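You operate a simulated robot arm through the tools that you are given. There is no shell and no other tool. Be economical: measure what you need, move in short steps, check, and stop when the job is done.

You run a simulated two-armed robot. Do the job below in one go: nothing can be reset, and whatever is moved stays where it is left.

Task
Hold the steel bowl on the top of the low rack steady with one hand and put the brush in it with the other.

The check looks at the end state, three seconds after you hand in, the way a careful person would. Anything else that was tipped, shoved, dropped, spilled or broken makes it a failure.

Robot
Two 7-joint arms with two-finger parallel grippers on one trunk, on a base that drives. Base frame: it is fixed to the floor where the robot stands at the start and does not move with it; the origin is under the middle of the robot, x ahead of it, y to its left, z up; the surface under the hand at the start is at about z = 0.88. Lengths are in m, angles in degrees, forces in N, time in s.
The left shoulder is at the start at [0.02, 0.17, 1.203], the right one opposite. With the tool pointing down near the work surface each hand reaches from about 0.2 to 0.68 m from the robot's upright axis, wherever it stands, measured 20 degrees to its own side. Places, roughly: steel bowl [0.5, 1.75, 0.75]. Payload 3.8 kg a hand.
Tool frame (each hand has its own): the origin (TCP) lies between the finger pads and is the grasp point; the fingertips stand 0.03 m ahead of it; z points along the fingers, y is the line along which they close. Largest opening 0.11 m; finger width 0.02, thickness 0.01; the body of the gripper, 0.048 by 0.112 m, starts 0.055 m behind the TCP.
Orientation is that of the tool frame in the base frame, as [roll, pitch, yaw] about the fixed x, y, z axes, in that order (R = Rz(yaw) Ry(pitch) Rx(roll)). With the fingers straight down and closing along the base's y, the tool's x points along the base's -x, its y along +y and its z along -z.

Tools
- The arms move only by the tool send_rows. It takes "left_series", "right_series" or both (then of equal length, played together; a hand with none holds still); each is one flat list of numbers, 7 for each row, row after row: the shift along the tool's x, y, z in units of 50 mm (1.0 is 50 mm), then the turn, a rotation vector about the tool's x, y, z in units of 8 degrees (1.0 is 8 degrees), then the finger opening in mm, from 0 to 110. In form: [tx, ty, tz, rx, ry, rz, fingers, tx, ty, tz, rx, ry, rz, fingers, ...]. A call has 1 to 20 rows; each row shifts and turns the commanded pose from where the row before left it, along the tool's axes as they then stand. A call with a number of a shift or a turn outside -1 to 1 is refused whole. Rows are played at 5 a second. More than 0.05 m and 8.6 degrees between two rows, or a gripper value outside its range, and nothing of the call is played. A pose out of reach is approached as far as the arm can. The call stops where the force on the tool passes 40 N (or 10 N more than at its start, if that is more) or the arm is blocked; 0.2 s more then pass. Each finger travels about 0.072 m/s and halts on what it meets, pressing with about 30 N; the grip force reading is that of the motor and also rises with nothing between the fingers. The clock runs only during rows and for 0.2 s after the last one: add rows that do not move to give the fingers time. The reply holds the time, the measured pose of the TCP, the force on the tool along the base axes, the opening and the grip force, in the units named above and with some noise, with the torque about the TCP (base axes, N m) and any sound that the robot's microphone picked up.
- Cameras (640 x 400 px; columns grow to the right, rows downward): "scene" is now at [0.1051, -0.0147, 1.3503]; the picture's right is [-0.16, -0.99, 0.00], its down [-0.61, 0.10, -0.78] and it looks along [0.77, -0.12, -0.62] (base axes); focal length 255 px, centre (320, 200). "left" rides on the left gripper at [0.072, -0.017, -0.103] in its tool frame; the picture's right is [0.23, 0.97, 0.00], its down [-0.76, 0.18, -0.62] and it looks along [-0.61, 0.14, 0.78] (tool axes); focal length 222 px, centre (320, 200). "right" rides on the right gripper at [0.072, 0.017, -0.103] in its tool frame; the picture's right is [-0.23, 0.97, 0.00], its down [-0.76, -0.18, -0.62] and it looks along [-0.61, -0.14, 0.78] (tool axes); focal length 222 px, centre (320, 200). There is no depth. A picture from a camera that has moved, and an enlarged one, comes with that camera's place and axes in the base frame and with its lens.
- snapshot(camera): a new picture of that camera. It takes no simulated time.
- lift_body(by): slides the trunk up (or, below 0, down) by that many m; the arms and the scene camera ride with it, the base frame stays. It gives what a move gives, with no picture.
- base_move(legs): drives the robot by 1 to 6 legs, each [ahead, turn to the left] in m and degrees, along the robot's own axes; the way and the turn of a leg run together, so that a leg with both is an arc; at most 1.5 m and 180 degrees a leg. The arms and the cameras ride along, it lands a little off, and it stops where it bumps. It gives what a move gives.
- aim_head(pan, tilt): turns the head with the scene camera to pan (to the left, within 80 degrees either way) and tilt (down, from -29 to 69), counted from straight ahead of the robot. It gives what a move gives.
- zoom(camera, box): a new picture of the part [left, top, right, bottom] of that camera's present view, enlarged. It takes no simulated time.
- finish_job(): hands the job in; it is judged then, once.

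Work in short steps. Places have to be worked out from the pictures, the camera data and where the tool is seen: move nearer, look again, correct. Check each grasp and each placing, and mend what went wrong. You have 120 turns and 88 pictures in all, those below and enlarged ones among them. Open the grippers and draw the arms clear of the work before you hand the job in, unless the task says otherwise; then end with one line.

The tools are called after "Call:" by a JSON object that holds its "name" and its "arguments". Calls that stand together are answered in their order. send_rows: Moves the arms, as the interface text tells. Its arguments: {"type":"object","properties":{"left_series":{"type":"array","items":{"type":"number"}},"right_series":{"type":"array","items":{"type":"number"}}},"required":[]} The other tools are called the same way: lift_body (by) slides the trunk up or down; base_move (legs) drives the base; aim_head (pan, tilt) turns the head that bears the scene camera; snapshot (camera) takes a picture; zoom (camera, box) takes an enlarged picture of a part of a camera's view; finish_job () hands the job in.

At the start:

```text
time_s: 0.0
left_ee_pos: [0.4826, 0.1836, 1.1419]
left_ee_rot: [-180.0, 0.0, 179.9]
left_force: [-0.3, -0.1, 0.2]
left_moment: [0.01, -0.02, 0.01]
left_finger_gap: 0.1099
left_grasp_force: 0.1
right_ee_pos: [0.3763, -0.1898, 1.1567]
right_ee_rot: [179.9, 0.0, -179.9]
right_force: [0.4, 0.2, -0.5]
right_moment: [-0.01, 0.01, -0.01]
right_finger_gap: 0.1104
right_grasp_force: 0.0
trunk travel left (down, up): [-0.3, 0.27]
robot x, y, heading: [0.0024, -0.0018, 0.2]
head pan, tilt: [-9.1, 38.3]
```

scene: 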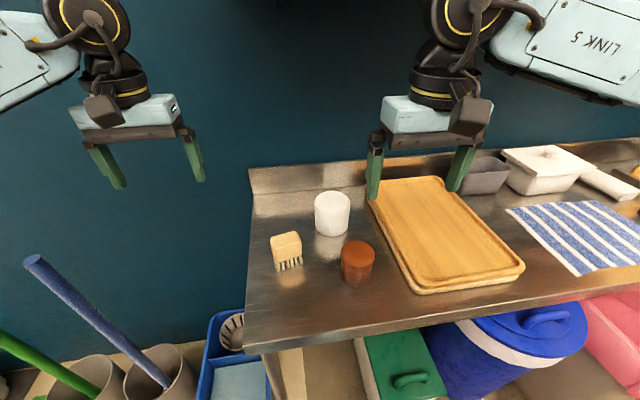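
right: 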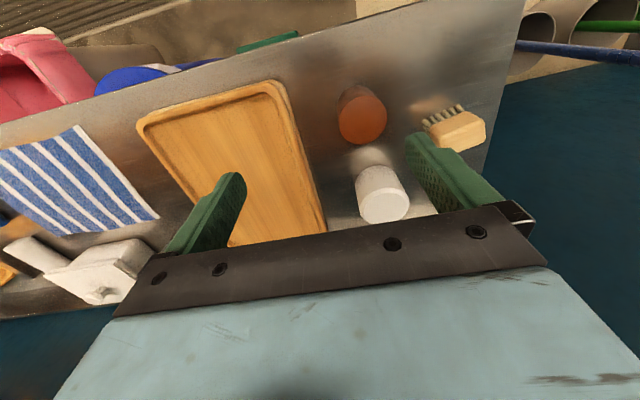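
left: 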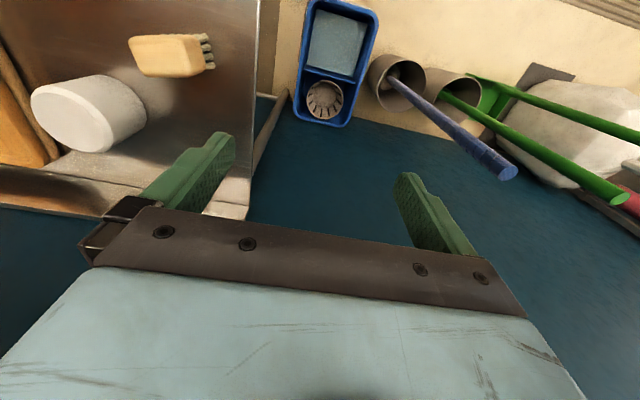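

The wooden brush lies near [0.5, 0.0, 0.9] on the table. I look at it enlarged, then turn the head to find the bowl.

Call:
{"name": "zoom", "arguments": {"camera": "scene", "box": [240, 160, 400, 300]}}

Call:
{"name": "aim_head", "arguments": {"pan": 72, "tilt": 20}}

Call:
{"name": "snapshot", "arguments": {"camera": "scene"}}

```text
2.86 times, centred on (320, 230) of scene
camera zoom: at [0.1051, -0.0147, 1.3503], right [-0.16, -0.99, 0.0], down [-0.61, 0.1, -0.78], along [0.77, -0.12, -0.62], focal length 729 px, centre (320, 114)
```

zoom: 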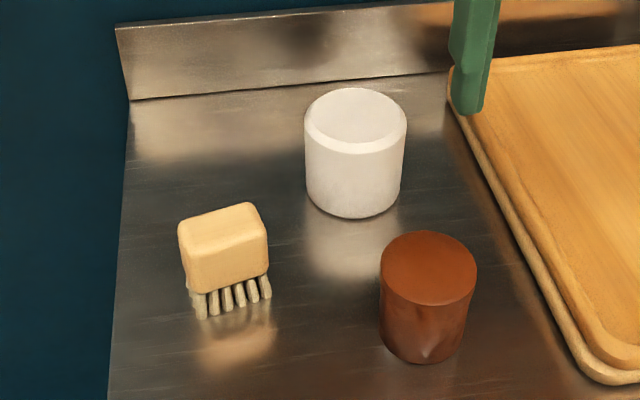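

```text
time_s: 1.5
left_ee_pos: [0.4813, 0.1841, 1.1427]
left_ee_rot: [180.0, -0.1, 180.0]
left_force: [0.0, 0.5, 0.2]
left_moment: [-0.02, 0.01, 0.02]
left_finger_gap: 0.1097
left_grasp_force: 0.0
right_ee_pos: [0.3763, -0.1902, 1.1575]
right_ee_rot: [180.0, 0.0, 180.0]
right_force: [-0.6, -0.2, -0.7]
right_moment: [-0.01, 0.02, 0.01]
right_finger_gap: 0.1098
right_grasp_force: 0.0
trunk travel left (down, up): [-0.3, 0.27]
robot x, y, heading: [-0.0004, 0.0021, 0.1]
head pan, tilt: [72.0, 20.0]
```

```text
83 pictures are left
camera scene: at [0.0489, 0.0874, 1.3792], right [0.95, -0.31, 0.0], down [-0.11, -0.33, -0.94], along [0.29, 0.89, -0.34], focal length 255 px, centre (320, 200)
```

scene: 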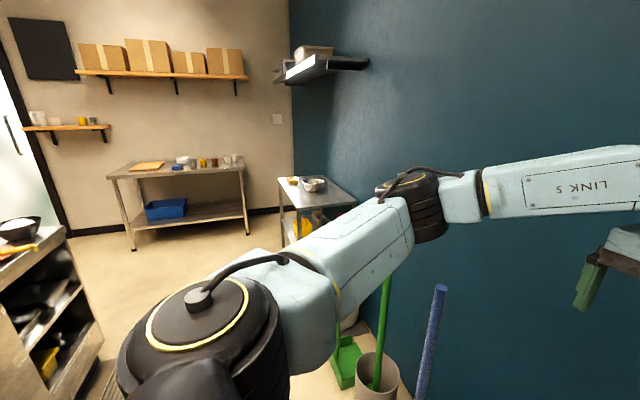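

Brush stands bristles down, about 0.033 × 0.067 m, 0.07 tall, long side roughly along y. I bring the left hand above it at height and turn it so that the fingers close across the short side.

Call:
{"name": "send_rows", "arguments": {"left_series": [0, -0.9, 0, 0, 0, 0, 110, 0, -0.9, 0, 0, 0, 0, 110, 0, -0.9, 0, 0, 0, 0, 110, 0, -0.9, 0, 0, 0, 0, 110, 0, 0, 0, 0, 0, 1, 100, 0, 0, 0, 0, 0, 1, 90, 0, 0, 0, 0, 0, 1, 80, 0, 0, 0, 0, 0, 1, 80, 0, 0, 0, 0, 0, 1, 80, 0, 0, 0, 0, 0, 1, 80, 0, 0, 0, 0, 0, 1, 80, 0, 0, 0, 0, 0, 1, 80, 0, 0, 0, 0, 0, 1, 80, 0, 0, 0, 0, 0, 1, 80]}}

Call:
{"name": "aim_head", "arguments": {"pan": -3, "tilt": 45}}

Call:
{"name": "snapshot", "arguments": {"camera": "left"}}

Call:
{"name": "snapshot", "arguments": {"camera": "scene"}}

```text
time_s: 4.5
left_ee_pos: [0.4829, 0.0035, 1.143]
left_ee_rot: [-179.9, -0.1, 124.0]
left_force: [-0.1, 0.4, -0.5]
left_moment: [0.02, -0.02, -0.04]
left_finger_gap: 0.0801
left_grasp_force: 0.1
left hand out of reach, approached as far as the arm can: row 12, 13, 14
right_ee_pos: [0.3752, -0.1903, 1.1575]
right_ee_rot: [-180.0, 0.0, 180.0]
right_force: [-0.3, -0.5, 0.3]
right_moment: [0.01, 0.02, -0.03]
right_finger_gap: 0.1098
right_grasp_force: 0.0
trunk travel left (down, up): [-0.3, 0.27]
robot x, y, heading: [0.0, -0.0008, -0.2]
head pan, tilt: [72.0, 20.0]
```

```text
time_s: 6.0
left_ee_pos: [0.4826, 0.0043, 1.1435]
left_ee_rot: [-180.0, 0.0, 124.0]
left_force: [-0.4, 0.6, -1.3]
left_moment: [0.04, -0.01, -0.01]
left_finger_gap: 0.0798
left_grasp_force: 0.1
right_ee_pos: [0.3774, -0.1898, 1.1567]
right_ee_rot: [-179.9, 0.0, 180.0]
right_force: [-0.7, 0.0, 0.7]
right_moment: [-0.01, 0.01, 0.0]
right_finger_gap: 0.1101
right_grasp_force: 0.0
trunk travel left (down, up): [-0.3, 0.27]
robot x, y, heading: [-0.0005, -0.0017, 0.0]
head pan, tilt: [-3.0, 45.0]
```

```text
82 pictures are left
camera left: at [0.4282, 0.0544, 1.2463], right [0.68, 0.73, 0.0], down [0.57, -0.53, 0.62], along [0.46, -0.42, -0.78], focal length 222 px, centre (320, 200)
```

left: 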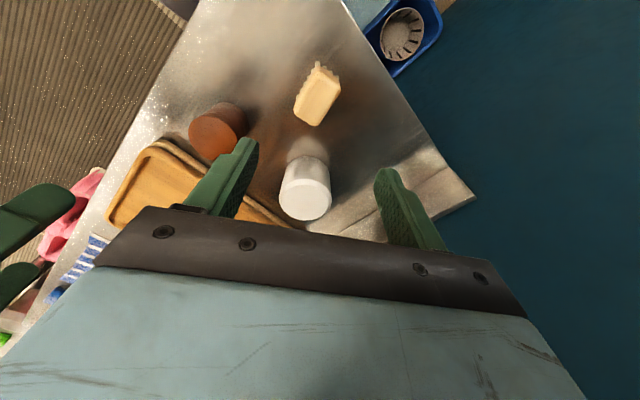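

```text
81 pictures are left
camera scene: at [0.1013, -0.0053, 1.3406], right [-0.05, -1.0, 0.0], down [-0.71, 0.04, -0.71], along [0.71, -0.04, -0.71], focal length 255 px, centre (320, 200)
```

scene: 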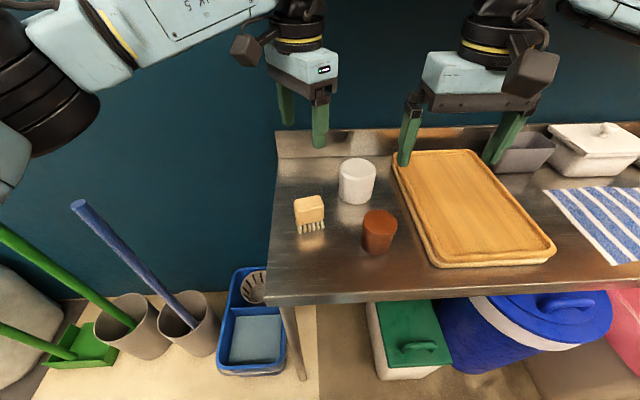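

Left wrist stops at yaw 124; the brush sits at about [0.483, 0.003], long side pointing at yaw ~106. I try turning the other way round, toward yaw −74.

Call:
{"name": "send_rows", "arguments": {"left_series": [0, 0, 0, 0, 0, -1, 80, 0, 0, 0, 0, 0, -1, 80, 0, 0, 0, 0, 0, -1, 80, 0, 0, 0, 0, 0, -1, 80, 0, 0, 0, 0, 0, -1, 80, 0, 0, 0, 0, 0, -1, 80, 0, 0, 0, 0, 0, -1, 80, 0, 0, 0, 0, 0, -1, 80, 0, 0, 0, 0, 0, -1, 80, 0, 0, 0, 0, 0, -1, 80, 0, 0, 0, 0, 0, -1, 80, 0, 0, 0, 0, 0, -1, 80, 0, 0, 0, 0, 0, -1, 80, 0, 0, 0, 0, 0, -1, 80, 0, 0, 0, 0, 0, -1, 80, 0, 0, 0, 0, 0, -1, 80, 0, 0, 0, 0, 0, -1, 80, 0, 0, 0, 0, 0, -1, 80, 0, 0, 0, 0, 0, -1, 80, 0, 0, 0, 0, 0, -1, 80]}}

```text
time_s: 10.2
left_ee_pos: [0.4834, 0.004, 1.1428]
left_ee_rot: [-180.0, 0.1, -75.7]
left_force: [-0.6, -0.1, 0.0]
left_moment: [0.0, -0.01, 0.01]
left_finger_gap: 0.0801
left_grasp_force: 0.1
right_ee_pos: [0.3764, -0.1895, 1.1575]
right_ee_rot: [-180.0, 0.0, 180.0]
right_force: [0.1, 0.5, 0.0]
right_moment: [0.01, 0.03, -0.01]
right_finger_gap: 0.11
right_grasp_force: 0.1
trunk travel left (down, up): [-0.3, 0.27]
robot x, y, heading: [0.0006, 0.002, 0.1]
head pan, tilt: [-3.0, 45.0]
```

It reached −75.7, the wanted alignment. I look from both cameras before going down.

Call:
{"name": "snapshot", "arguments": {"camera": "left"}}

Call:
{"name": "snapshot", "arguments": {"camera": "scene"}}

```text
80 pictures are left
camera left: at [0.5168, -0.0627, 1.2466], right [-0.89, -0.46, 0.0], down [-0.36, 0.7, 0.62], along [-0.29, 0.55, -0.78], focal length 222 px, centre (320, 200)
```

left: 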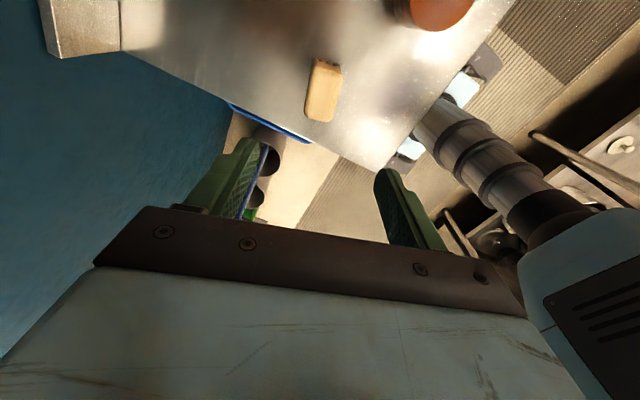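

```text
79 pictures are left
camera scene: at [0.1013, -0.0053, 1.3406], right [-0.05, -1.0, 0.0], down [-0.71, 0.04, -0.71], along [0.71, -0.04, -0.71], focal length 255 px, centre (320, 200)
```

scene: 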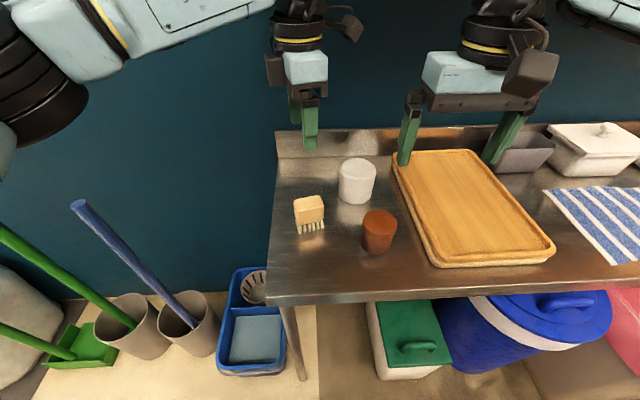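

Brush centre ≈ [0.481, −0.003], top z ≈ 0.935. I go down to z ≈ 1.0 with a small correction and look again.

Call:
{"name": "send_rows", "arguments": {"left_series": [0.08, 0.08, 0.9, 0, 0, 0, 80, 0, 0, 0.9, 0, 0, 0, 80, 0, 0, 0.8, 0, 0, 0, 80, 0, 0, 0, 0, 0, 0, 80]}}

Call:
{"name": "snapshot", "arguments": {"camera": "left"}}

Call:
{"name": "zoom", "arguments": {"camera": "scene", "box": [240, 100, 400, 260]}}

```text
time_s: 11.2
left_ee_pos: [0.4789, -0.0007, 1.0103]
left_ee_rot: [-180.0, 0.0, -76.1]
left_force: [0.6, 0.2, 0.5]
left_moment: [0.0, -0.05, -0.01]
left_finger_gap: 0.0798
left_grasp_force: 0.0
right_ee_pos: [0.3749, -0.1898, 1.1573]
right_ee_rot: [180.0, 0.1, 180.0]
right_force: [0.7, 0.4, -0.3]
right_moment: [0.0, 0.01, -0.02]
right_finger_gap: 0.1099
right_grasp_force: 0.0
trunk travel left (down, up): [-0.3, 0.27]
robot x, y, heading: [0.0009, -0.0019, 0.1]
head pan, tilt: [-3.0, 45.0]
```

```text
78 pictures are left
camera left: at [0.5134, -0.068, 1.1146], right [-0.89, -0.46, 0.0], down [-0.36, 0.7, 0.62], along [-0.28, 0.55, -0.78], focal length 222 px, centre (320, 200)
```

left: 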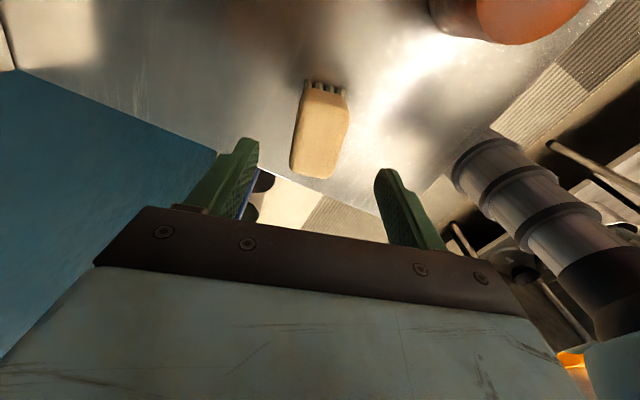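

```text
2.50 times, centred on (320, 180) of scene
camera zoom: at [0.1011, -0.0054, 1.3406], right [-0.05, -1.0, 0.0], down [-0.71, 0.04, -0.71], along [0.71, -0.04, -0.71], focal length 638 px, centre (320, 250)
```

zoom: 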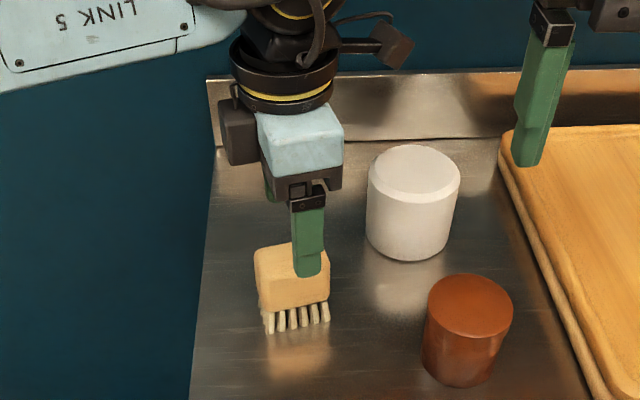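

Brush centre at [0.482, −0.004], hand nearly above it. I go down to z ≈ 0.922 and close.

Call:
{"name": "send_rows", "arguments": {"left_series": [0.08, -0.04, 0.6, 0, 0, 0, 80, 0, 0, 0.6, 0, 0, 0, 80, 0, 0, 0.56, 0, 0, 0, 80, 0, 0, 0, 0, 0, 0, 80, 0, 0, 0, 0, 0, 0, 20, 0, 0, 0, 0, 0, 0, 10, 0, 0, 0, 0, 0, 0, 10, 0, 0, 0, 0, 0, 0, 10, 0, 0, 0, 0, 0, 0, 10]}}

Call:
{"name": "snapshot", "arguments": {"camera": "left"}}

Call:
{"name": "zoom", "arguments": {"camera": "scene", "box": [240, 100, 400, 260]}}

```text
time_s: 13.2
left_ee_pos: [0.4826, -0.0044, 0.9233]
left_ee_rot: [180.0, 0.0, -76.0]
left_force: [0.5, -0.2, -0.4]
left_moment: [0.02, -0.01, -0.01]
left_finger_gap: 0.0395
left_grasp_force: 30.0
right_ee_pos: [0.3764, -0.1904, 1.1558]
right_ee_rot: [-180.0, -0.1, -179.9]
right_force: [0.6, -1.2, -0.5]
right_moment: [0.01, 0.01, 0.0]
right_finger_gap: 0.1101
right_grasp_force: 0.0
trunk travel left (down, up): [-0.3, 0.27]
robot x, y, heading: [0.0025, 0.0021, 0.2]
head pan, tilt: [-3.0, 45.0]
```

```text
76 pictures are left
camera left: at [0.5159, -0.0711, 1.0273], right [-0.89, -0.46, 0.0], down [-0.36, 0.7, 0.62], along [-0.28, 0.55, -0.78], focal length 222 px, centre (320, 200)
```

left: 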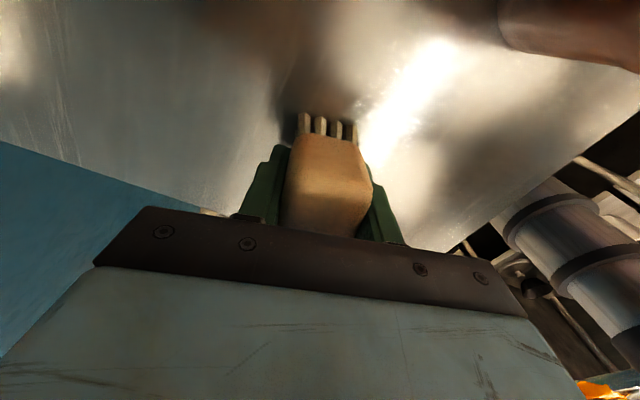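

```text
2.50 times, centred on (320, 180) of scene
camera zoom: at [0.1014, -0.0054, 1.3406], right [-0.05, -1.0, 0.0], down [-0.71, 0.04, -0.71], along [0.71, -0.04, -0.71], focal length 638 px, centre (320, 250)
```

zoom: 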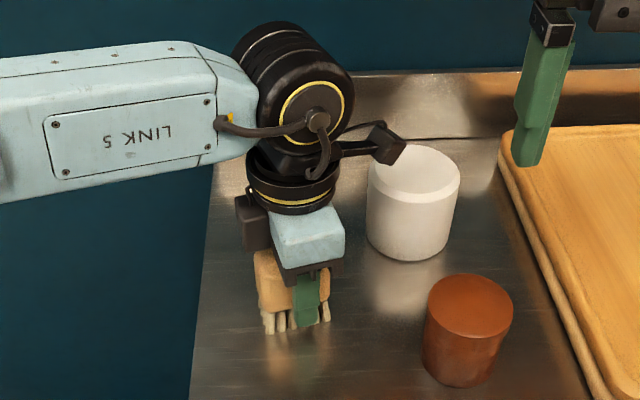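

Brush gripped (0.0395 m gap, 30 N). I lift it straight up, turn the wrist back, and tuck the hand in for driving.

Call:
{"name": "send_rows", "arguments": {"left_series": [0, 0, -0.5, 0, 0, 0, 10, 0, 0, -0.9, 0, 0, 0, 10, 0, 0, -0.9, 0, 0, 0, 10, 0, 0, -0.9, 0, 0, 0, 10, 0, 0, -0.9, 0, 0, 0, 10, 0, 0, -0.9, 0, 0, 0, 10, 0, 0, 0, 0, 0, 1, 10, 0, 0, 0, 0, 0, 1, 10, 0, 0, 0, 0, 0, 1, 10, 0, 0, 0, 0, 0, 1, 10, 0, 0, 0, 0, 0, 1, 10, 0, 0, 0, 0, 0, 1, 10, 0, 0, 0, 0, 0, 1, 10, 0, 0, 0, 0, 0, 1, 10, 0, 0, 0, 0, 0, 1, 10, 0, 0, 0, 0, 0, 1, 10, 0, 0, 0, 0, 0, 1, 10, 0, 0, 0, 0, 0, 1, 10, 0, 0, 0, 0, 0, 1, 10]}}

Call:
{"name": "send_rows", "arguments": {"left_series": [0.8, 0.8, 0, 0, 0, 0, 10, 0.8, 0.8, 0, 0, 0, 0, 10, 0.8, 0.8, 0, 0, 0, 0, 10, 0, 0.8, 0, 0, 0, 0, 10, 0, 0.8, 0, 0, 0, 0, 10]}}

Call:
{"name": "snapshot", "arguments": {"camera": "left"}}

Call:
{"name": "snapshot", "arguments": {"camera": "scene"}}

```text
time_s: 17.2
left_ee_pos: [0.484, -0.0037, 1.1752]
left_ee_rot: [-180.0, 0.1, 179.8]
left_force: [0.0, 0.4, -1.2]
left_moment: [0.03, 0.02, 0.02]
left_finger_gap: 0.0398
left_grasp_force: 29.9
right_ee_pos: [0.3768, -0.1914, 1.1576]
right_ee_rot: [180.0, 0.1, 180.0]
right_force: [0.5, -0.1, 0.5]
right_moment: [-0.01, 0.03, 0.0]
right_finger_gap: 0.1098
right_grasp_force: 0.0
trunk travel left (down, up): [-0.3, 0.27]
robot x, y, heading: [0.0023, -0.0002, 0.0]
head pan, tilt: [-3.0, 45.0]
```

```text
refused: row 1 steps farther than a row can; nothing moved
```

```text
74 pictures are left
camera left: at [0.4105, -0.0212, 1.2785], right [-0.22, 0.97, 0.0], down [0.76, 0.18, 0.62], along [0.61, 0.14, -0.78], focal length 222 px, centre (320, 200)
```

left: 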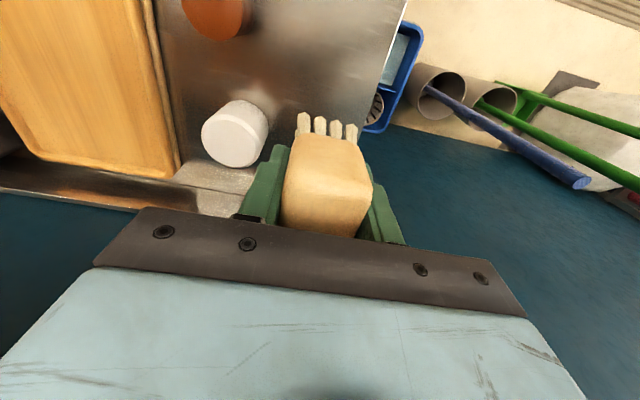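

```text
73 pictures are left
camera scene: at [0.1014, -0.0054, 1.3406], right [-0.05, -1.0, 0.0], down [-0.71, 0.04, -0.71], along [0.71, -0.04, -0.71], focal length 255 px, centre (320, 200)
```

scene: 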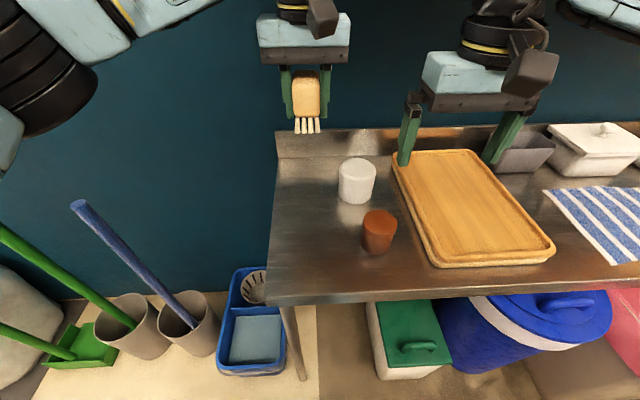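

Brush held well, nothing else disturbed. I tuck the hand in with smaller steps.

Call:
{"name": "send_rows", "arguments": {"left_series": [0.65, 0.65, 0, 0, 0, 0, 10, 0.65, 0.65, 0, 0, 0, 0, 10, 0.65, 0.65, 0, 0, 0, 0, 10, 0.65, 0.65, 0, 0, 0, 0, 10, 0.65, 0.65, 0, 0, 0, 0, 10, 0, 0.6, 0, 0, 0, 0, 10]}}

Call:
{"name": "aim_head", "arguments": {"pan": 60, "tilt": 30}}

Call:
{"name": "snapshot", "arguments": {"camera": "scene"}}

```text
time_s: 18.6
left_ee_pos: [0.3204, 0.1895, 1.1734]
left_ee_rot: [-179.9, 0.0, 180.0]
left_force: [-0.4, 0.5, -1.0]
left_moment: [-0.02, 0.01, 0.04]
left_finger_gap: 0.0395
left_grasp_force: 29.9
right_ee_pos: [0.3767, -0.19, 1.1568]
right_ee_rot: [-180.0, 0.0, -180.0]
right_force: [0.1, -0.3, -0.9]
right_moment: [-0.01, 0.0, -0.01]
right_finger_gap: 0.1099
right_grasp_force: 0.0
trunk travel left (down, up): [-0.3, 0.27]
robot x, y, heading: [0.0059, 0.0015, 0.1]
head pan, tilt: [-3.0, 45.0]
```

```text
time_s: 19.9
left_ee_pos: [0.3204, 0.188, 1.1737]
left_ee_rot: [-180.0, 0.0, -179.9]
left_force: [0.1, 0.4, -1.0]
left_moment: [0.01, 0.0, 0.0]
left_finger_gap: 0.0401
left_grasp_force: 30.1
right_ee_pos: [0.3761, -0.1903, 1.1567]
right_ee_rot: [179.9, 0.0, 180.0]
right_force: [0.2, -0.9, -1.0]
right_moment: [-0.03, 0.03, 0.0]
right_finger_gap: 0.1101
right_grasp_force: 0.1
trunk travel left (down, up): [-0.3, 0.27]
robot x, y, heading: [-0.0019, -0.0012, -0.2]
head pan, tilt: [60.0, 30.0]
```

```text
72 pictures are left
camera scene: at [0.0654, 0.0772, 1.3632], right [0.87, -0.5, 0.0], down [-0.25, -0.43, -0.87], along [0.43, 0.75, -0.5], focal length 255 px, centre (320, 200)
```

scene: 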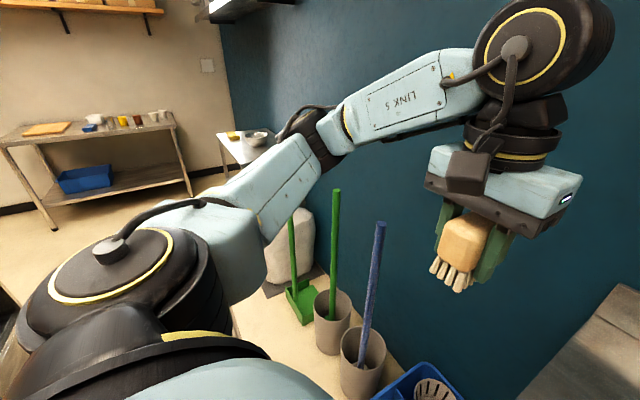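

The way north along the wall looks free at x ≈ 0. I turn left 90° on the spot and look ahead.

Call:
{"name": "base_move", "arguments": {"legs": [[0, 90]]}}

Call:
{"name": "aim_head", "arguments": {"pan": -10, "tilt": 35}}

Call:
{"name": "snapshot", "arguments": {"camera": "scene"}}

```text
time_s: 24.2
left_ee_pos: [-0.1907, 0.3197, 1.1741]
left_ee_rot: [-179.9, 0.0, -89.7]
left_force: [0.5, -0.5, -1.4]
left_moment: [-0.02, -0.02, 0.02]
left_finger_gap: 0.0397
left_grasp_force: 30.3
right_ee_pos: [0.1883, 0.3771, 1.1563]
right_ee_rot: [-179.9, 0.0, -89.9]
right_force: [-0.1, -0.2, -0.2]
right_moment: [0.02, 0.0, 0.03]
right_finger_gap: 0.1099
right_grasp_force: 0.0
trunk travel left (down, up): [-0.3, 0.27]
robot x, y, heading: [-0.0033, -0.0008, 90.3]
head pan, tilt: [60.0, 30.0]
```

```text
time_s: 25.6
left_ee_pos: [-0.1906, 0.3202, 1.1733]
left_ee_rot: [-179.9, 0.0, -89.8]
left_force: [0.3, 0.3, -1.0]
left_moment: [0.0, 0.0, 0.01]
left_finger_gap: 0.0395
left_grasp_force: 30.1
right_ee_pos: [0.1888, 0.3768, 1.1567]
right_ee_rot: [179.9, 0.1, -89.8]
right_force: [-0.6, 0.3, -0.1]
right_moment: [-0.01, -0.05, 0.0]
right_finger_gap: 0.11
right_grasp_force: 0.1
trunk travel left (down, up): [-0.3, 0.27]
robot x, y, heading: [-0.0014, -0.0005, 90.1]
head pan, tilt: [-10.0, 35.0]
```

```text
71 pictures are left
camera scene: at [0.0138, 0.1067, 1.3554], right [0.99, -0.17, 0.0], down [-0.1, -0.57, -0.82], along [0.14, 0.81, -0.57], focal length 255 px, centre (320, 200)
```

scene: 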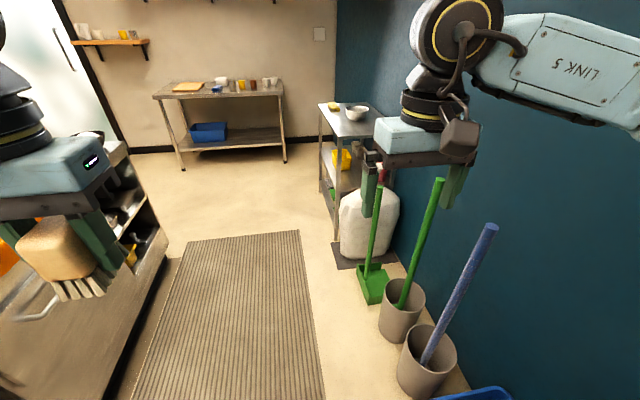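

Rack front is around x ≈ 0.38, bowl near y 1.8–2.0. Way ahead is free; I drive 1.4 m and look to the right.

Call:
{"name": "base_move", "arguments": {"legs": [[1.4, 0]]}}

Call:
{"name": "aim_head", "arguments": {"pan": -55, "tilt": 40}}

Call:
{"name": "snapshot", "arguments": {"camera": "scene"}}

```text
time_s: 32.6
left_ee_pos: [-0.1889, 1.7266, 1.1737]
left_ee_rot: [-180.0, -0.1, -90.2]
left_force: [0.6, -0.8, -1.7]
left_moment: [0.01, -0.04, 0.0]
left_finger_gap: 0.0396
left_grasp_force: 30.2
right_ee_pos: [0.1891, 1.7797, 1.1571]
right_ee_rot: [180.0, 0.0, -90.2]
right_force: [-0.3, 1.1, 0.0]
right_moment: [0.0, -0.02, 0.03]
right_finger_gap: 0.11
right_grasp_force: 0.1
trunk travel left (down, up): [-0.3, 0.27]
robot x, y, heading: [0.0007, 1.4033, 90.2]
head pan, tilt: [-10.0, 35.0]
```

```text
time_s: 33.7
left_ee_pos: [-0.1887, 1.7262, 1.174]
left_ee_rot: [179.9, -0.1, -90.2]
left_force: [-0.5, 0.3, -1.4]
left_moment: [-0.01, 0.01, 0.01]
left_finger_gap: 0.0396
left_grasp_force: 30.0
right_ee_pos: [0.1899, 1.7805, 1.1571]
right_ee_rot: [180.0, 0.1, -90.2]
right_force: [-0.7, -0.3, -0.6]
right_moment: [-0.01, -0.05, 0.03]
right_finger_gap: 0.1101
right_grasp_force: 0.0
trunk travel left (down, up): [-0.3, 0.27]
robot x, y, heading: [0.0032, 1.4069, 89.5]
head pan, tilt: [-55.0, 40.0]
```

```text
70 pictures are left
camera scene: at [0.0678, 1.4732, 1.3478], right [0.57, -0.82, 0.0], down [-0.53, -0.37, -0.77], along [0.63, 0.44, -0.64], focal length 255 px, centre (320, 200)
```

scene: 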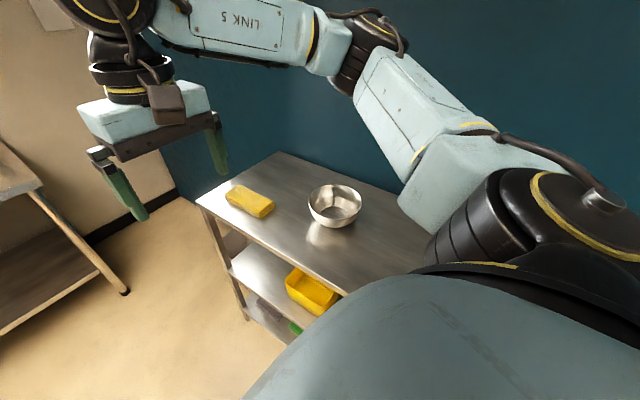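

Bowl centre ≈ [0.63, 1.81], diameter ~0.18; rack front edge x ≈ 0.4. I drive to y ≈ 1.81, turn to face the wall, and move slightly nearer.

Call:
{"name": "base_move", "arguments": {"legs": [[0.4, 0], [0, -90], [0.07, 0]]}}

Call:
{"name": "aim_head", "arguments": {"pan": 0, "tilt": 48}}

Call:
{"name": "snapshot", "arguments": {"camera": "scene"}}

```text
time_s: 40.6
left_ee_pos: [0.3938, 1.9914, 1.1742]
left_ee_rot: [-180.0, 0.0, 179.7]
left_force: [0.1, -0.3, -1.5]
left_moment: [0.0, 0.0, 0.01]
left_finger_gap: 0.0399
left_grasp_force: 30.0
right_ee_pos: [0.4466, 1.6126, 1.1554]
right_ee_rot: [-180.0, -0.1, 179.8]
right_force: [0.5, -0.3, 0.2]
right_moment: [0.01, 0.0, 0.04]
right_finger_gap: 0.11
right_grasp_force: 0.1
trunk travel left (down, up): [-0.3, 0.27]
robot x, y, heading: [0.0711, 1.805, -0.3]
head pan, tilt: [-55.0, 40.0]
```

```text
time_s: 41.9
left_ee_pos: [0.3928, 1.99, 1.1732]
left_ee_rot: [-179.9, 0.0, 179.8]
left_force: [0.2, 0.5, -0.6]
left_moment: [-0.03, 0.0, 0.02]
left_finger_gap: 0.0399
left_grasp_force: 29.9
right_ee_pos: [0.4449, 1.6111, 1.1577]
right_ee_rot: [180.0, 0.0, 179.9]
right_force: [0.2, 1.1, 0.8]
right_moment: [-0.05, 0.02, -0.02]
right_finger_gap: 0.1101
right_grasp_force: 0.1
trunk travel left (down, up): [-0.3, 0.27]
robot x, y, heading: [0.0682, 1.8035, -0.4]
head pan, tilt: [0.0, 48.0]
```

```text
69 pictures are left
camera scene: at [0.1692, 1.8014, 1.3364], right [-0.01, -1.0, 0.0], down [-0.74, 0.0, -0.67], along [0.67, 0.0, -0.74], focal length 255 px, centre (320, 200)
```

scene: 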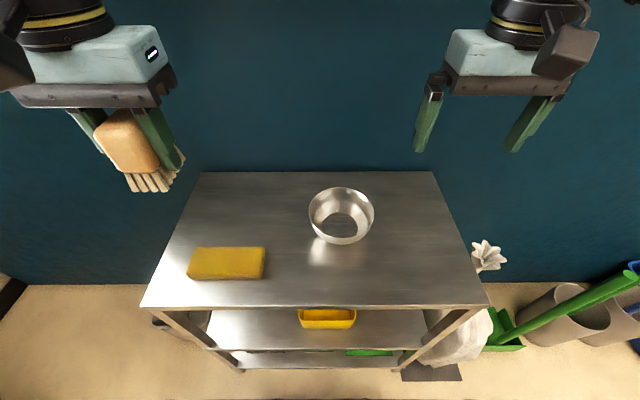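

Triangulating gives bowl rim centre ≈ [0.545, 1.755] with rim z ≈ 0.88 and rack top ≈ 0.8. I check with both hand cameras.

Call:
{"name": "snapshot", "arguments": {"camera": "right"}}

Call:
{"name": "snapshot", "arguments": {"camera": "left"}}

Call:
{"name": "zoom", "arguments": {"camera": "scene", "box": [260, 160, 420, 260]}}

```text
68 pictures are left
camera right: at [0.373, 1.6282, 1.2596], right [0.23, 0.97, 0.0], down [0.76, -0.18, 0.62], along [0.61, -0.14, -0.78], focal length 222 px, centre (320, 200)
```

right: 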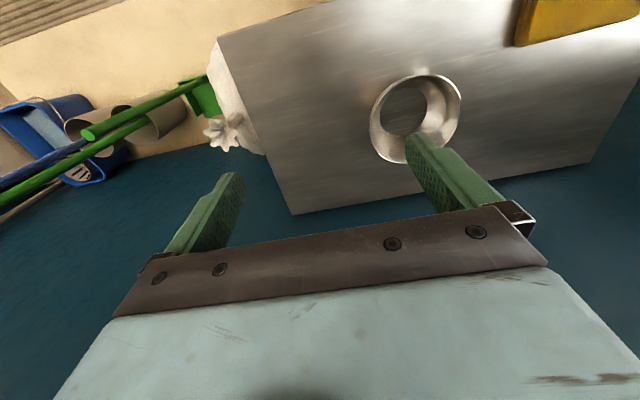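

```text
67 pictures are left
camera left: at [0.3192, 1.9731, 1.2777], right [-0.22, 0.97, 0.0], down [0.76, 0.17, 0.62], along [0.61, 0.14, -0.78], focal length 222 px, centre (320, 200)
```

left: 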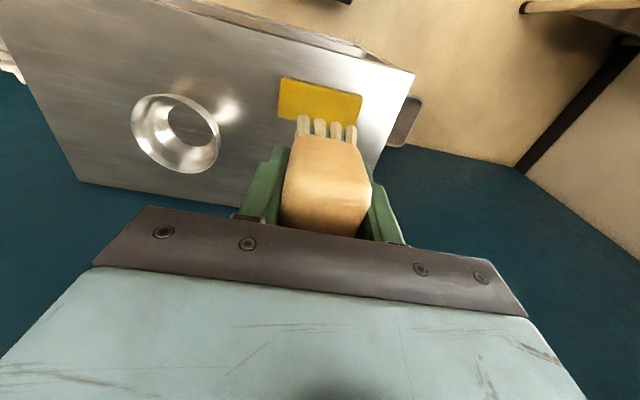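

```text
4.00 times, centred on (340, 210) of scene
camera zoom: at [0.1692, 1.8014, 1.3364], right [-0.01, -1.0, 0.0], down [-0.74, 0.0, -0.67], along [0.67, 0.0, -0.74], focal length 1020 px, centre (240, 160)
```

zoom: 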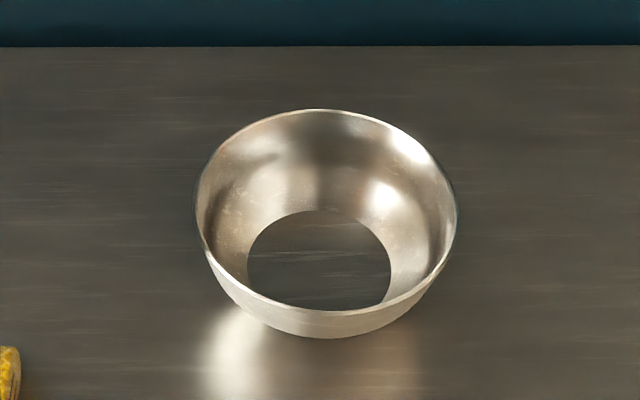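

All three views agree: rim centre ≈ [0.533, 1.753, 0.888], radius ≈ 0.074, rack top ≈ 0.82. I lower the trunk a bit and bring the right hand above the bowl's right rim, tilted 28° along the wall, so the bodies of the grippers stay apart.

Call:
{"name": "lift_body", "arguments": {"by": -0.08}}

Call:
{"name": "send_rows", "arguments": {"right_series": [-0.88, 0.18, 0, 0, 0, 0, 90, -0.88, 0.18, 0, 0, 0, 0, 70, 0, 0, 0, -0.875, 0, 0, 60, 0, 0, 0, -0.875, 0, 0, 60, 0, 0, 0, -0.875, 0, 0, 60, 0, 0, 0, -0.875, 0, 0, 60, 0, 0, 0, 0, 0, 0, 60]}}

Call:
{"name": "snapshot", "arguments": {"camera": "right"}}

Call:
{"name": "snapshot", "arguments": {"camera": "scene"}}

```text
time_s: 43.0
left_ee_pos: [0.3916, 1.9907, 1.0946]
left_ee_rot: [-179.9, 0.1, 179.7]
left_force: [0.5, -0.1, -0.8]
left_moment: [0.01, 0.0, 0.03]
left_finger_gap: 0.0399
left_grasp_force: 30.2
right_ee_pos: [0.4453, 1.6114, 1.0763]
right_ee_rot: [180.0, 0.0, 179.8]
right_force: [-0.2, -0.5, -0.3]
right_moment: [0.02, 0.02, -0.02]
right_finger_gap: 0.1099
right_grasp_force: 0.0
trunk travel left (down, up): [-0.22, 0.35]
robot x, y, heading: [0.0674, 1.8033, -0.3]
head pan, tilt: [0.0, 48.0]
```

```text
time_s: 44.6
left_ee_pos: [0.3913, 1.9907, 1.0942]
left_ee_rot: [-180.0, -0.1, 179.7]
left_force: [0.1, 0.6, -0.4]
left_moment: [0.0, 0.03, 0.0]
left_finger_gap: 0.0397
left_grasp_force: 29.7
right_ee_pos: [0.5345, 1.6287, 1.0776]
right_ee_rot: [151.9, 0.0, 179.6]
right_force: [0.0, 0.2, 0.3]
right_moment: [0.01, -0.02, 0.01]
right_finger_gap: 0.0601
right_grasp_force: 0.1
trunk travel left (down, up): [-0.22, 0.35]
robot x, y, heading: [0.0667, 1.8029, -0.2]
head pan, tilt: [0.0, 48.0]
```

```text
65 pictures are left
camera right: at [0.4608, 1.5954, 1.1755], right [0.23, 0.86, 0.46], down [0.76, -0.45, 0.47], along [0.61, 0.24, -0.76], focal length 222 px, centre (320, 200)
```

right: 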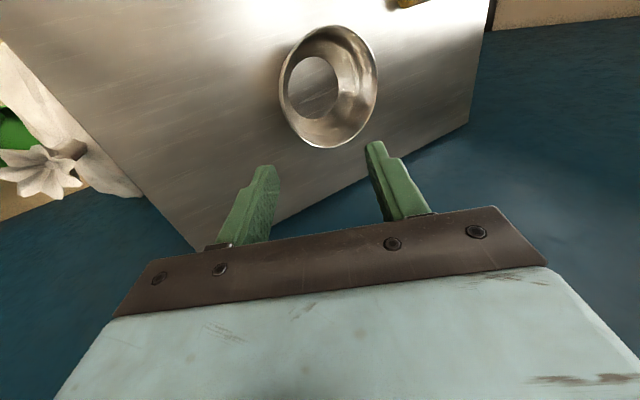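

```text
64 pictures are left
camera scene: at [0.1692, 1.8017, 1.2564], right [0.0, -1.0, 0.0], down [-0.74, 0.0, -0.67], along [0.67, 0.0, -0.74], focal length 255 px, centre (320, 200)
```

scene: 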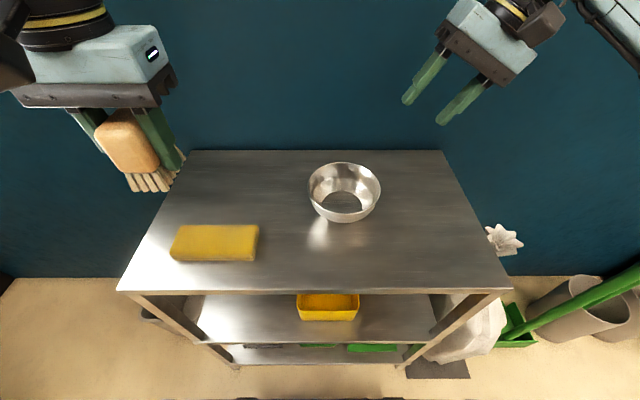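

Refined rim centre ≈ [0.534, 1.751, 0.882]. I go near to the right rim point (about 6 cm short) and look again.

Call:
{"name": "send_rows", "arguments": {"right_series": [0, -0.325, 0.88, 0, 0, 0, 60, 0, -0.325, 0.88, 0, 0, 0, 60, 0, -0.325, 0.88, 0, 0, 0, 60, 0, 0, 0, 0, 0, 0, 60]}}

Call:
{"name": "snapshot", "arguments": {"camera": "right"}}

Call:
{"name": "zoom", "arguments": {"camera": "scene", "box": [280, 120, 440, 220]}}

```text
time_s: 45.6
left_ee_pos: [0.3921, 1.9898, 1.0949]
left_ee_rot: [-180.0, 0.1, 179.7]
left_force: [-0.5, 0.7, -0.3]
left_moment: [-0.04, 0.0, -0.02]
left_finger_gap: 0.0396
left_grasp_force: 30.1
right_ee_pos: [0.5344, 1.6485, 0.9366]
right_ee_rot: [152.0, 0.1, 179.8]
right_force: [0.5, 0.0, -0.2]
right_moment: [-0.02, 0.0, 0.0]
right_finger_gap: 0.06
right_grasp_force: 0.1
trunk travel left (down, up): [-0.22, 0.35]
robot x, y, heading: [0.071, 1.8057, -0.2]
head pan, tilt: [0.0, 48.0]
```

```text
63 pictures are left
camera right: at [0.4613, 1.6141, 1.0358], right [0.23, 0.86, 0.46], down [0.76, -0.45, 0.47], along [0.61, 0.24, -0.76], focal length 222 px, centre (320, 200)
```

right: 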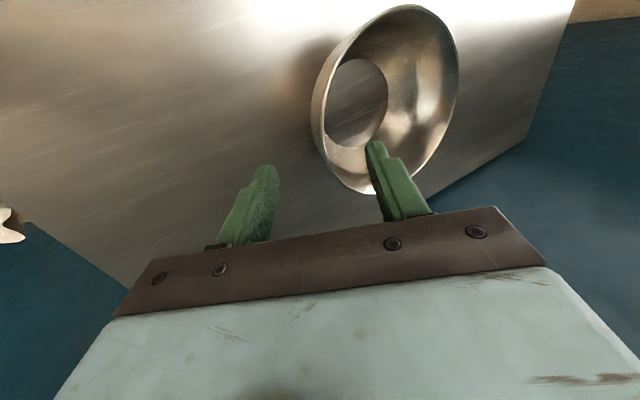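

```text
4.00 times, centred on (360, 170) of scene
camera zoom: at [0.1691, 1.8016, 1.2564], right [0.0, -1.0, 0.0], down [-0.74, 0.0, -0.67], along [0.67, 0.0, -0.74], focal length 1020 px, centre (160, 320)
```

zoom: 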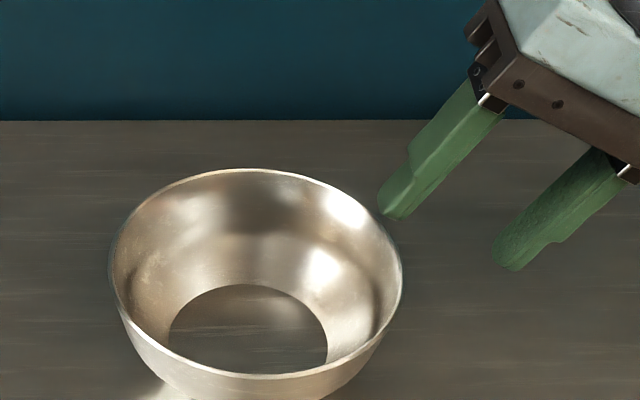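

Rim right point ≈ [0.534, 1.678, 0.884], right on the tool axis. I advance 5.3 cm along the axis and check before closing.

Call:
{"name": "send_rows", "arguments": {"right_series": [0, 0.02, 0.55, 0, 0, 0, 60, 0, 0, 0.52, 0, 0, 0, 60, 0, 0, 0, 0, 0, 0, 60]}}

Call:
{"name": "snapshot", "arguments": {"camera": "right"}}

Call:
{"name": "zoom", "arguments": {"camera": "scene", "box": [280, 120, 440, 220]}}

```text
time_s: 46.4
left_ee_pos: [0.3915, 1.9901, 1.0941]
left_ee_rot: [179.9, 0.0, 179.6]
left_force: [0.4, 0.2, -0.2]
left_moment: [0.03, -0.02, -0.03]
left_finger_gap: 0.0396
left_grasp_force: 29.7
right_ee_pos: [0.5344, 1.6736, 0.891]
right_ee_rot: [152.0, 0.0, 179.7]
right_force: [0.1, 0.4, 0.6]
right_moment: [-0.03, 0.01, -0.02]
right_finger_gap: 0.0601
right_grasp_force: 0.1
trunk travel left (down, up): [-0.22, 0.35]
robot x, y, heading: [0.0725, 1.8015, -0.6]
head pan, tilt: [0.0, 48.0]
```

```text
61 pictures are left
camera right: at [0.4614, 1.6402, 0.9893], right [0.23, 0.86, 0.46], down [0.76, -0.45, 0.47], along [0.61, 0.24, -0.76], focal length 222 px, centre (320, 200)
```

right: 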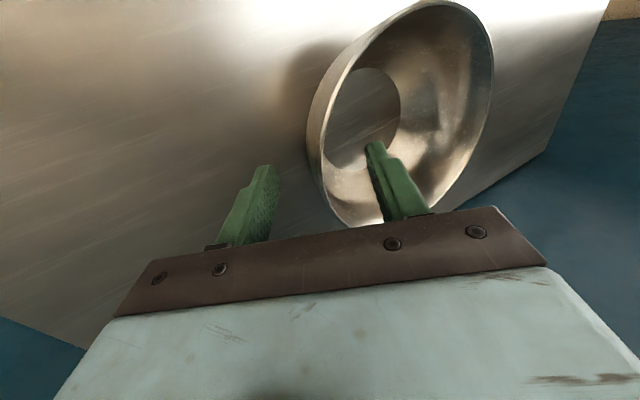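

```text
4.00 times, centred on (360, 170) of scene
camera zoom: at [0.1692, 1.8015, 1.2564], right [0.0, -1.0, 0.0], down [-0.74, 0.0, -0.67], along [0.67, 0.0, -0.74], focal length 1020 px, centre (160, 320)
```

zoom: 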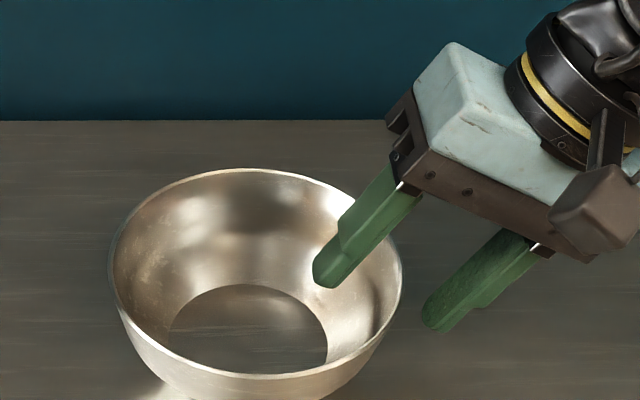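

The fingers straddle the rim evenly. I shift 2 mm outward and close slowly.

Call:
{"name": "send_rows", "arguments": {"right_series": [0, -0.04, 0, 0, 0, 0, 45, 0, 0, 0, 0, 0, 0, 30, 0, 0, 0, 0, 0, 0, 20, 0, 0, 0, 0, 0, 0, 14, 0, 0, 0, 0, 0, 0, 10, 0, 0, 0, 0, 0, 0, 7, 0, 0, 0, 0, 0, 0, 4, 0, 0, 0, 0, 0, 0, 2, 0, 0, 0, 0, 0, 0, 0, 0, 0, 0, 0, 0, 0, 0]}}

Call:
{"name": "snapshot", "arguments": {"camera": "right"}}

Call:
{"name": "zoom", "arguments": {"camera": "scene", "box": [280, 120, 440, 220]}}

```text
time_s: 48.6
left_ee_pos: [0.3915, 1.9905, 1.0931]
left_ee_rot: [180.0, 0.0, 179.7]
left_force: [-0.1, -0.2, -0.5]
left_moment: [0.01, 0.0, 0.01]
left_finger_gap: 0.0395
left_grasp_force: 29.5
right_ee_pos: [0.5344, 1.6732, 0.8891]
right_ee_rot: [152.1, -0.1, 179.7]
right_force: [0.9, 0.1, -0.2]
right_moment: [-0.01, -0.01, 0.0]
right_finger_gap: 0.0022
right_grasp_force: 30.2
trunk travel left (down, up): [-0.22, 0.35]
robot x, y, heading: [0.0693, 1.7994, -0.3]
head pan, tilt: [0.0, 48.0]
```

```text
59 pictures are left
camera right: at [0.4611, 1.6385, 0.9884], right [0.23, 0.86, 0.46], down [0.76, -0.45, 0.47], along [0.61, 0.24, -0.76], focal length 222 px, centre (320, 200)
```

right: 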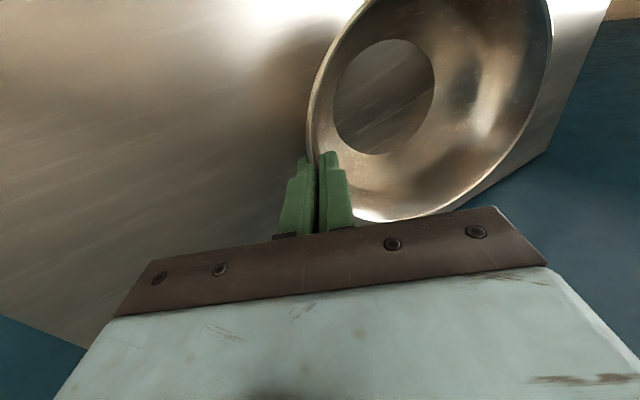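

```text
4.00 times, centred on (360, 170) of scene
camera zoom: at [0.1692, 1.8016, 1.2564], right [0.0, -1.0, 0.0], down [-0.74, 0.0, -0.67], along [0.67, 0.0, -0.74], focal length 1020 px, centre (160, 320)
```

zoom: 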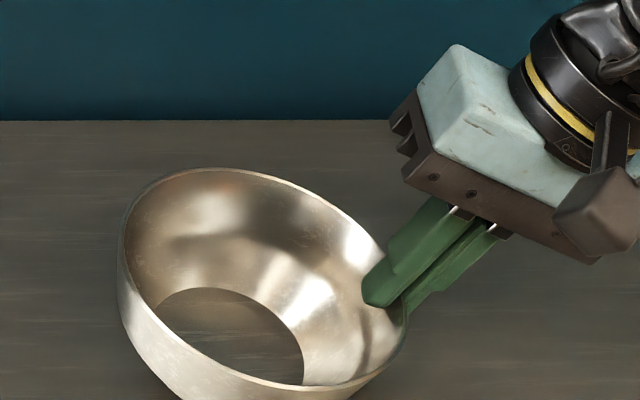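

Gripping made the bowl's wall align with the pads, so the bowl is tipped about 9°. I level it by turning the hand back 9° with a small rise.

Call:
{"name": "send_rows", "arguments": {"right_series": [0, 0.013, -0.024, 0.28, 0, 0, 0, 0, 0.013, -0.024, 0.28, 0, 0, 0, 0, 0.013, -0.024, 0.28, 0, 0, 0, 0, 0.013, -0.024, 0.28, 0, 0, 0, 0, 0, 0, 0, 0, 0, 0]}}

Call:
{"name": "zoom", "arguments": {"camera": "scene", "box": [280, 120, 440, 220]}}

```text
time_s: 49.8
left_ee_pos: [0.3916, 1.9905, 1.095]
left_ee_rot: [-180.0, 0.1, 179.7]
left_force: [-1.2, 0.9, -1.4]
left_moment: [0.01, 0.02, 0.01]
left_finger_gap: 0.0397
left_grasp_force: 30.2
right_ee_pos: [0.5347, 1.6741, 0.8965]
right_ee_rot: [161.0, 0.1, 179.8]
right_force: [-0.3, 1.3, 4.8]
right_moment: [0.3, -0.07, -0.02]
right_finger_gap: 0.0024
right_grasp_force: 29.7
trunk travel left (down, up): [-0.22, 0.35]
robot x, y, heading: [0.0697, 1.806, -0.2]
head pan, tilt: [0.0, 48.0]
```

```text
4.00 times, centred on (360, 170) of scene
camera zoom: at [0.1689, 1.8018, 1.2564], right [0.0, -1.0, 0.0], down [-0.74, 0.0, -0.67], along [0.67, 0.0, -0.74], focal length 1020 px, centre (160, 320)
```

zoom: 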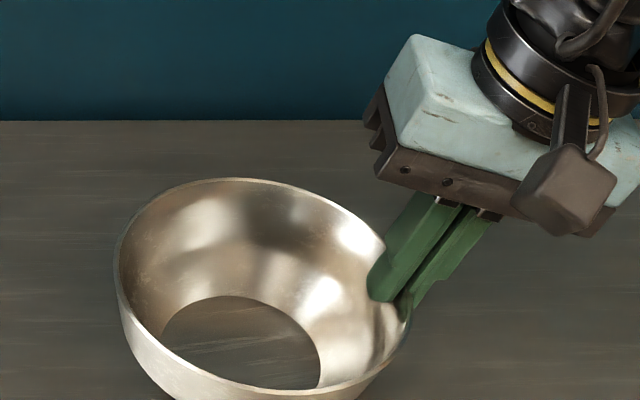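

Contact moment suggests the base is nearly flat now. I look closer to judge the residual tilt.

Call:
{"name": "zoom", "arguments": {"camera": "scene", "box": [296, 150, 408, 220]}}

Call:
{"name": "zoom", "arguments": {"camera": "left", "box": [40, 20, 280, 200]}}

```text
5.71 times, centred on (352, 185) of scene
camera zoom: at [0.1689, 1.8018, 1.2564], right [0.0, -1.0, 0.0], down [-0.74, 0.0, -0.67], along [0.67, 0.0, -0.74], focal length 1458 px, centre (137, 286)
```

zoom: 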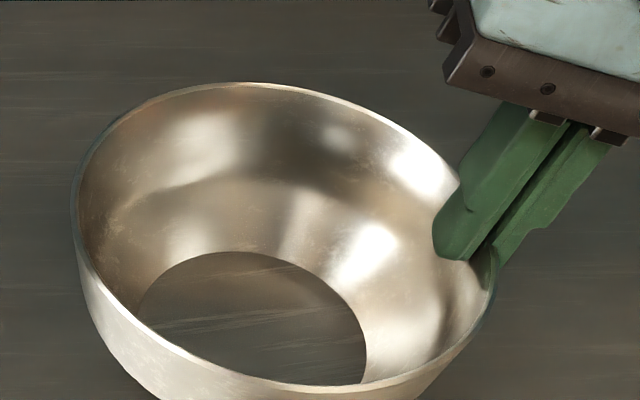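

```text
2.22 times, centred on (160, 110) of left
camera zoom: at [0.3189, 1.9733, 1.1977], right [-0.22, 0.97, 0.0], down [0.76, 0.17, 0.62], along [0.61, 0.14, -0.78], focal length 494 px, centre (676, 400)
```

zoom: 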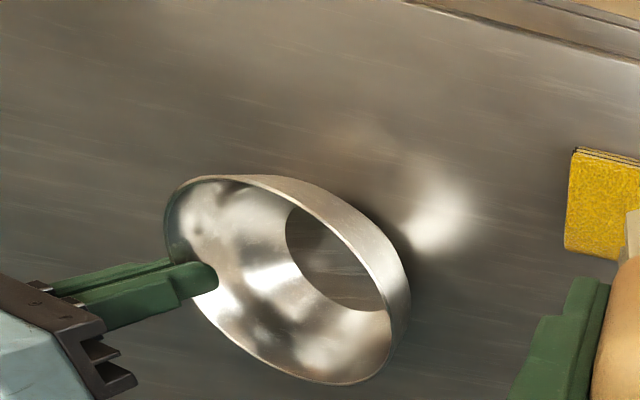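

Bowl is still tipped ~8–10°: its wall near the rim is steeper than I took it. I level further with another 5° plus a small rise, then look.

Call:
{"name": "send_rows", "arguments": {"right_series": [0, 0.01, -0.03, 0.21, 0, 0, 0, 0, 0.01, -0.03, 0.21, 0, 0, 0, 0, 0.01, -0.03, 0.21, 0, 0, 0, 0, 0, 0, 0, 0, 0, 0]}}

Call:
{"name": "zoom", "arguments": {"camera": "scene", "box": [296, 150, 408, 220]}}

Call:
{"name": "zoom", "arguments": {"camera": "left", "box": [40, 20, 280, 200]}}

```text
time_s: 50.8
left_ee_pos: [0.3914, 1.99, 1.094]
left_ee_rot: [180.0, 0.0, 179.7]
left_force: [-0.1, -0.2, -0.5]
left_moment: [-0.02, -0.01, 0.05]
left_finger_gap: 0.0397
left_grasp_force: 30.1
right_ee_pos: [0.5341, 1.673, 0.9005]
right_ee_rot: [166.1, 0.0, 179.8]
right_force: [-0.2, 0.8, 2.7]
right_moment: [0.07, -0.01, 0.0]
right_finger_gap: 0.0022
right_grasp_force: 29.9
trunk travel left (down, up): [-0.22, 0.35]
robot x, y, heading: [0.0691, 1.8002, -0.4]
head pan, tilt: [0.0, 48.0]
```

```text
5.71 times, centred on (352, 185) of scene
camera zoom: at [0.169, 1.8017, 1.2564], right [0.0, -1.0, 0.0], down [-0.74, 0.0, -0.67], along [0.67, 0.0, -0.74], focal length 1458 px, centre (137, 286)
```

zoom: 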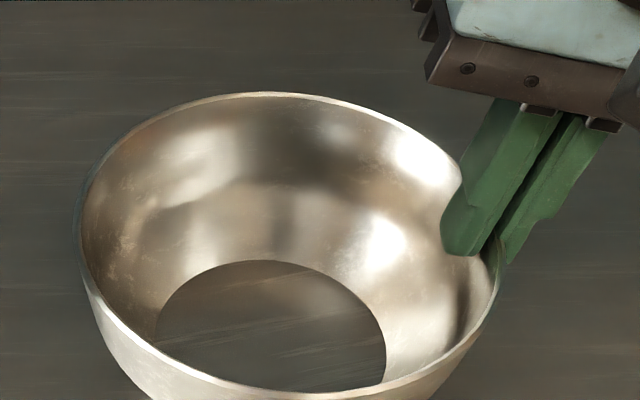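

```text
2.22 times, centred on (160, 110) of left
camera zoom: at [0.319, 1.9732, 1.1977], right [-0.22, 0.97, 0.0], down [0.76, 0.17, 0.62], along [0.61, 0.14, -0.78], focal length 494 px, centre (676, 400)
```

zoom: 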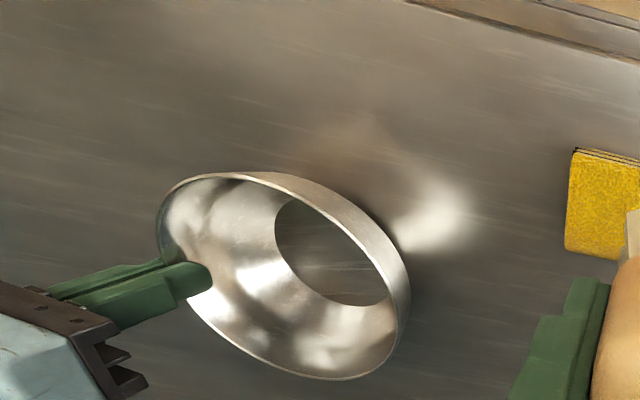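

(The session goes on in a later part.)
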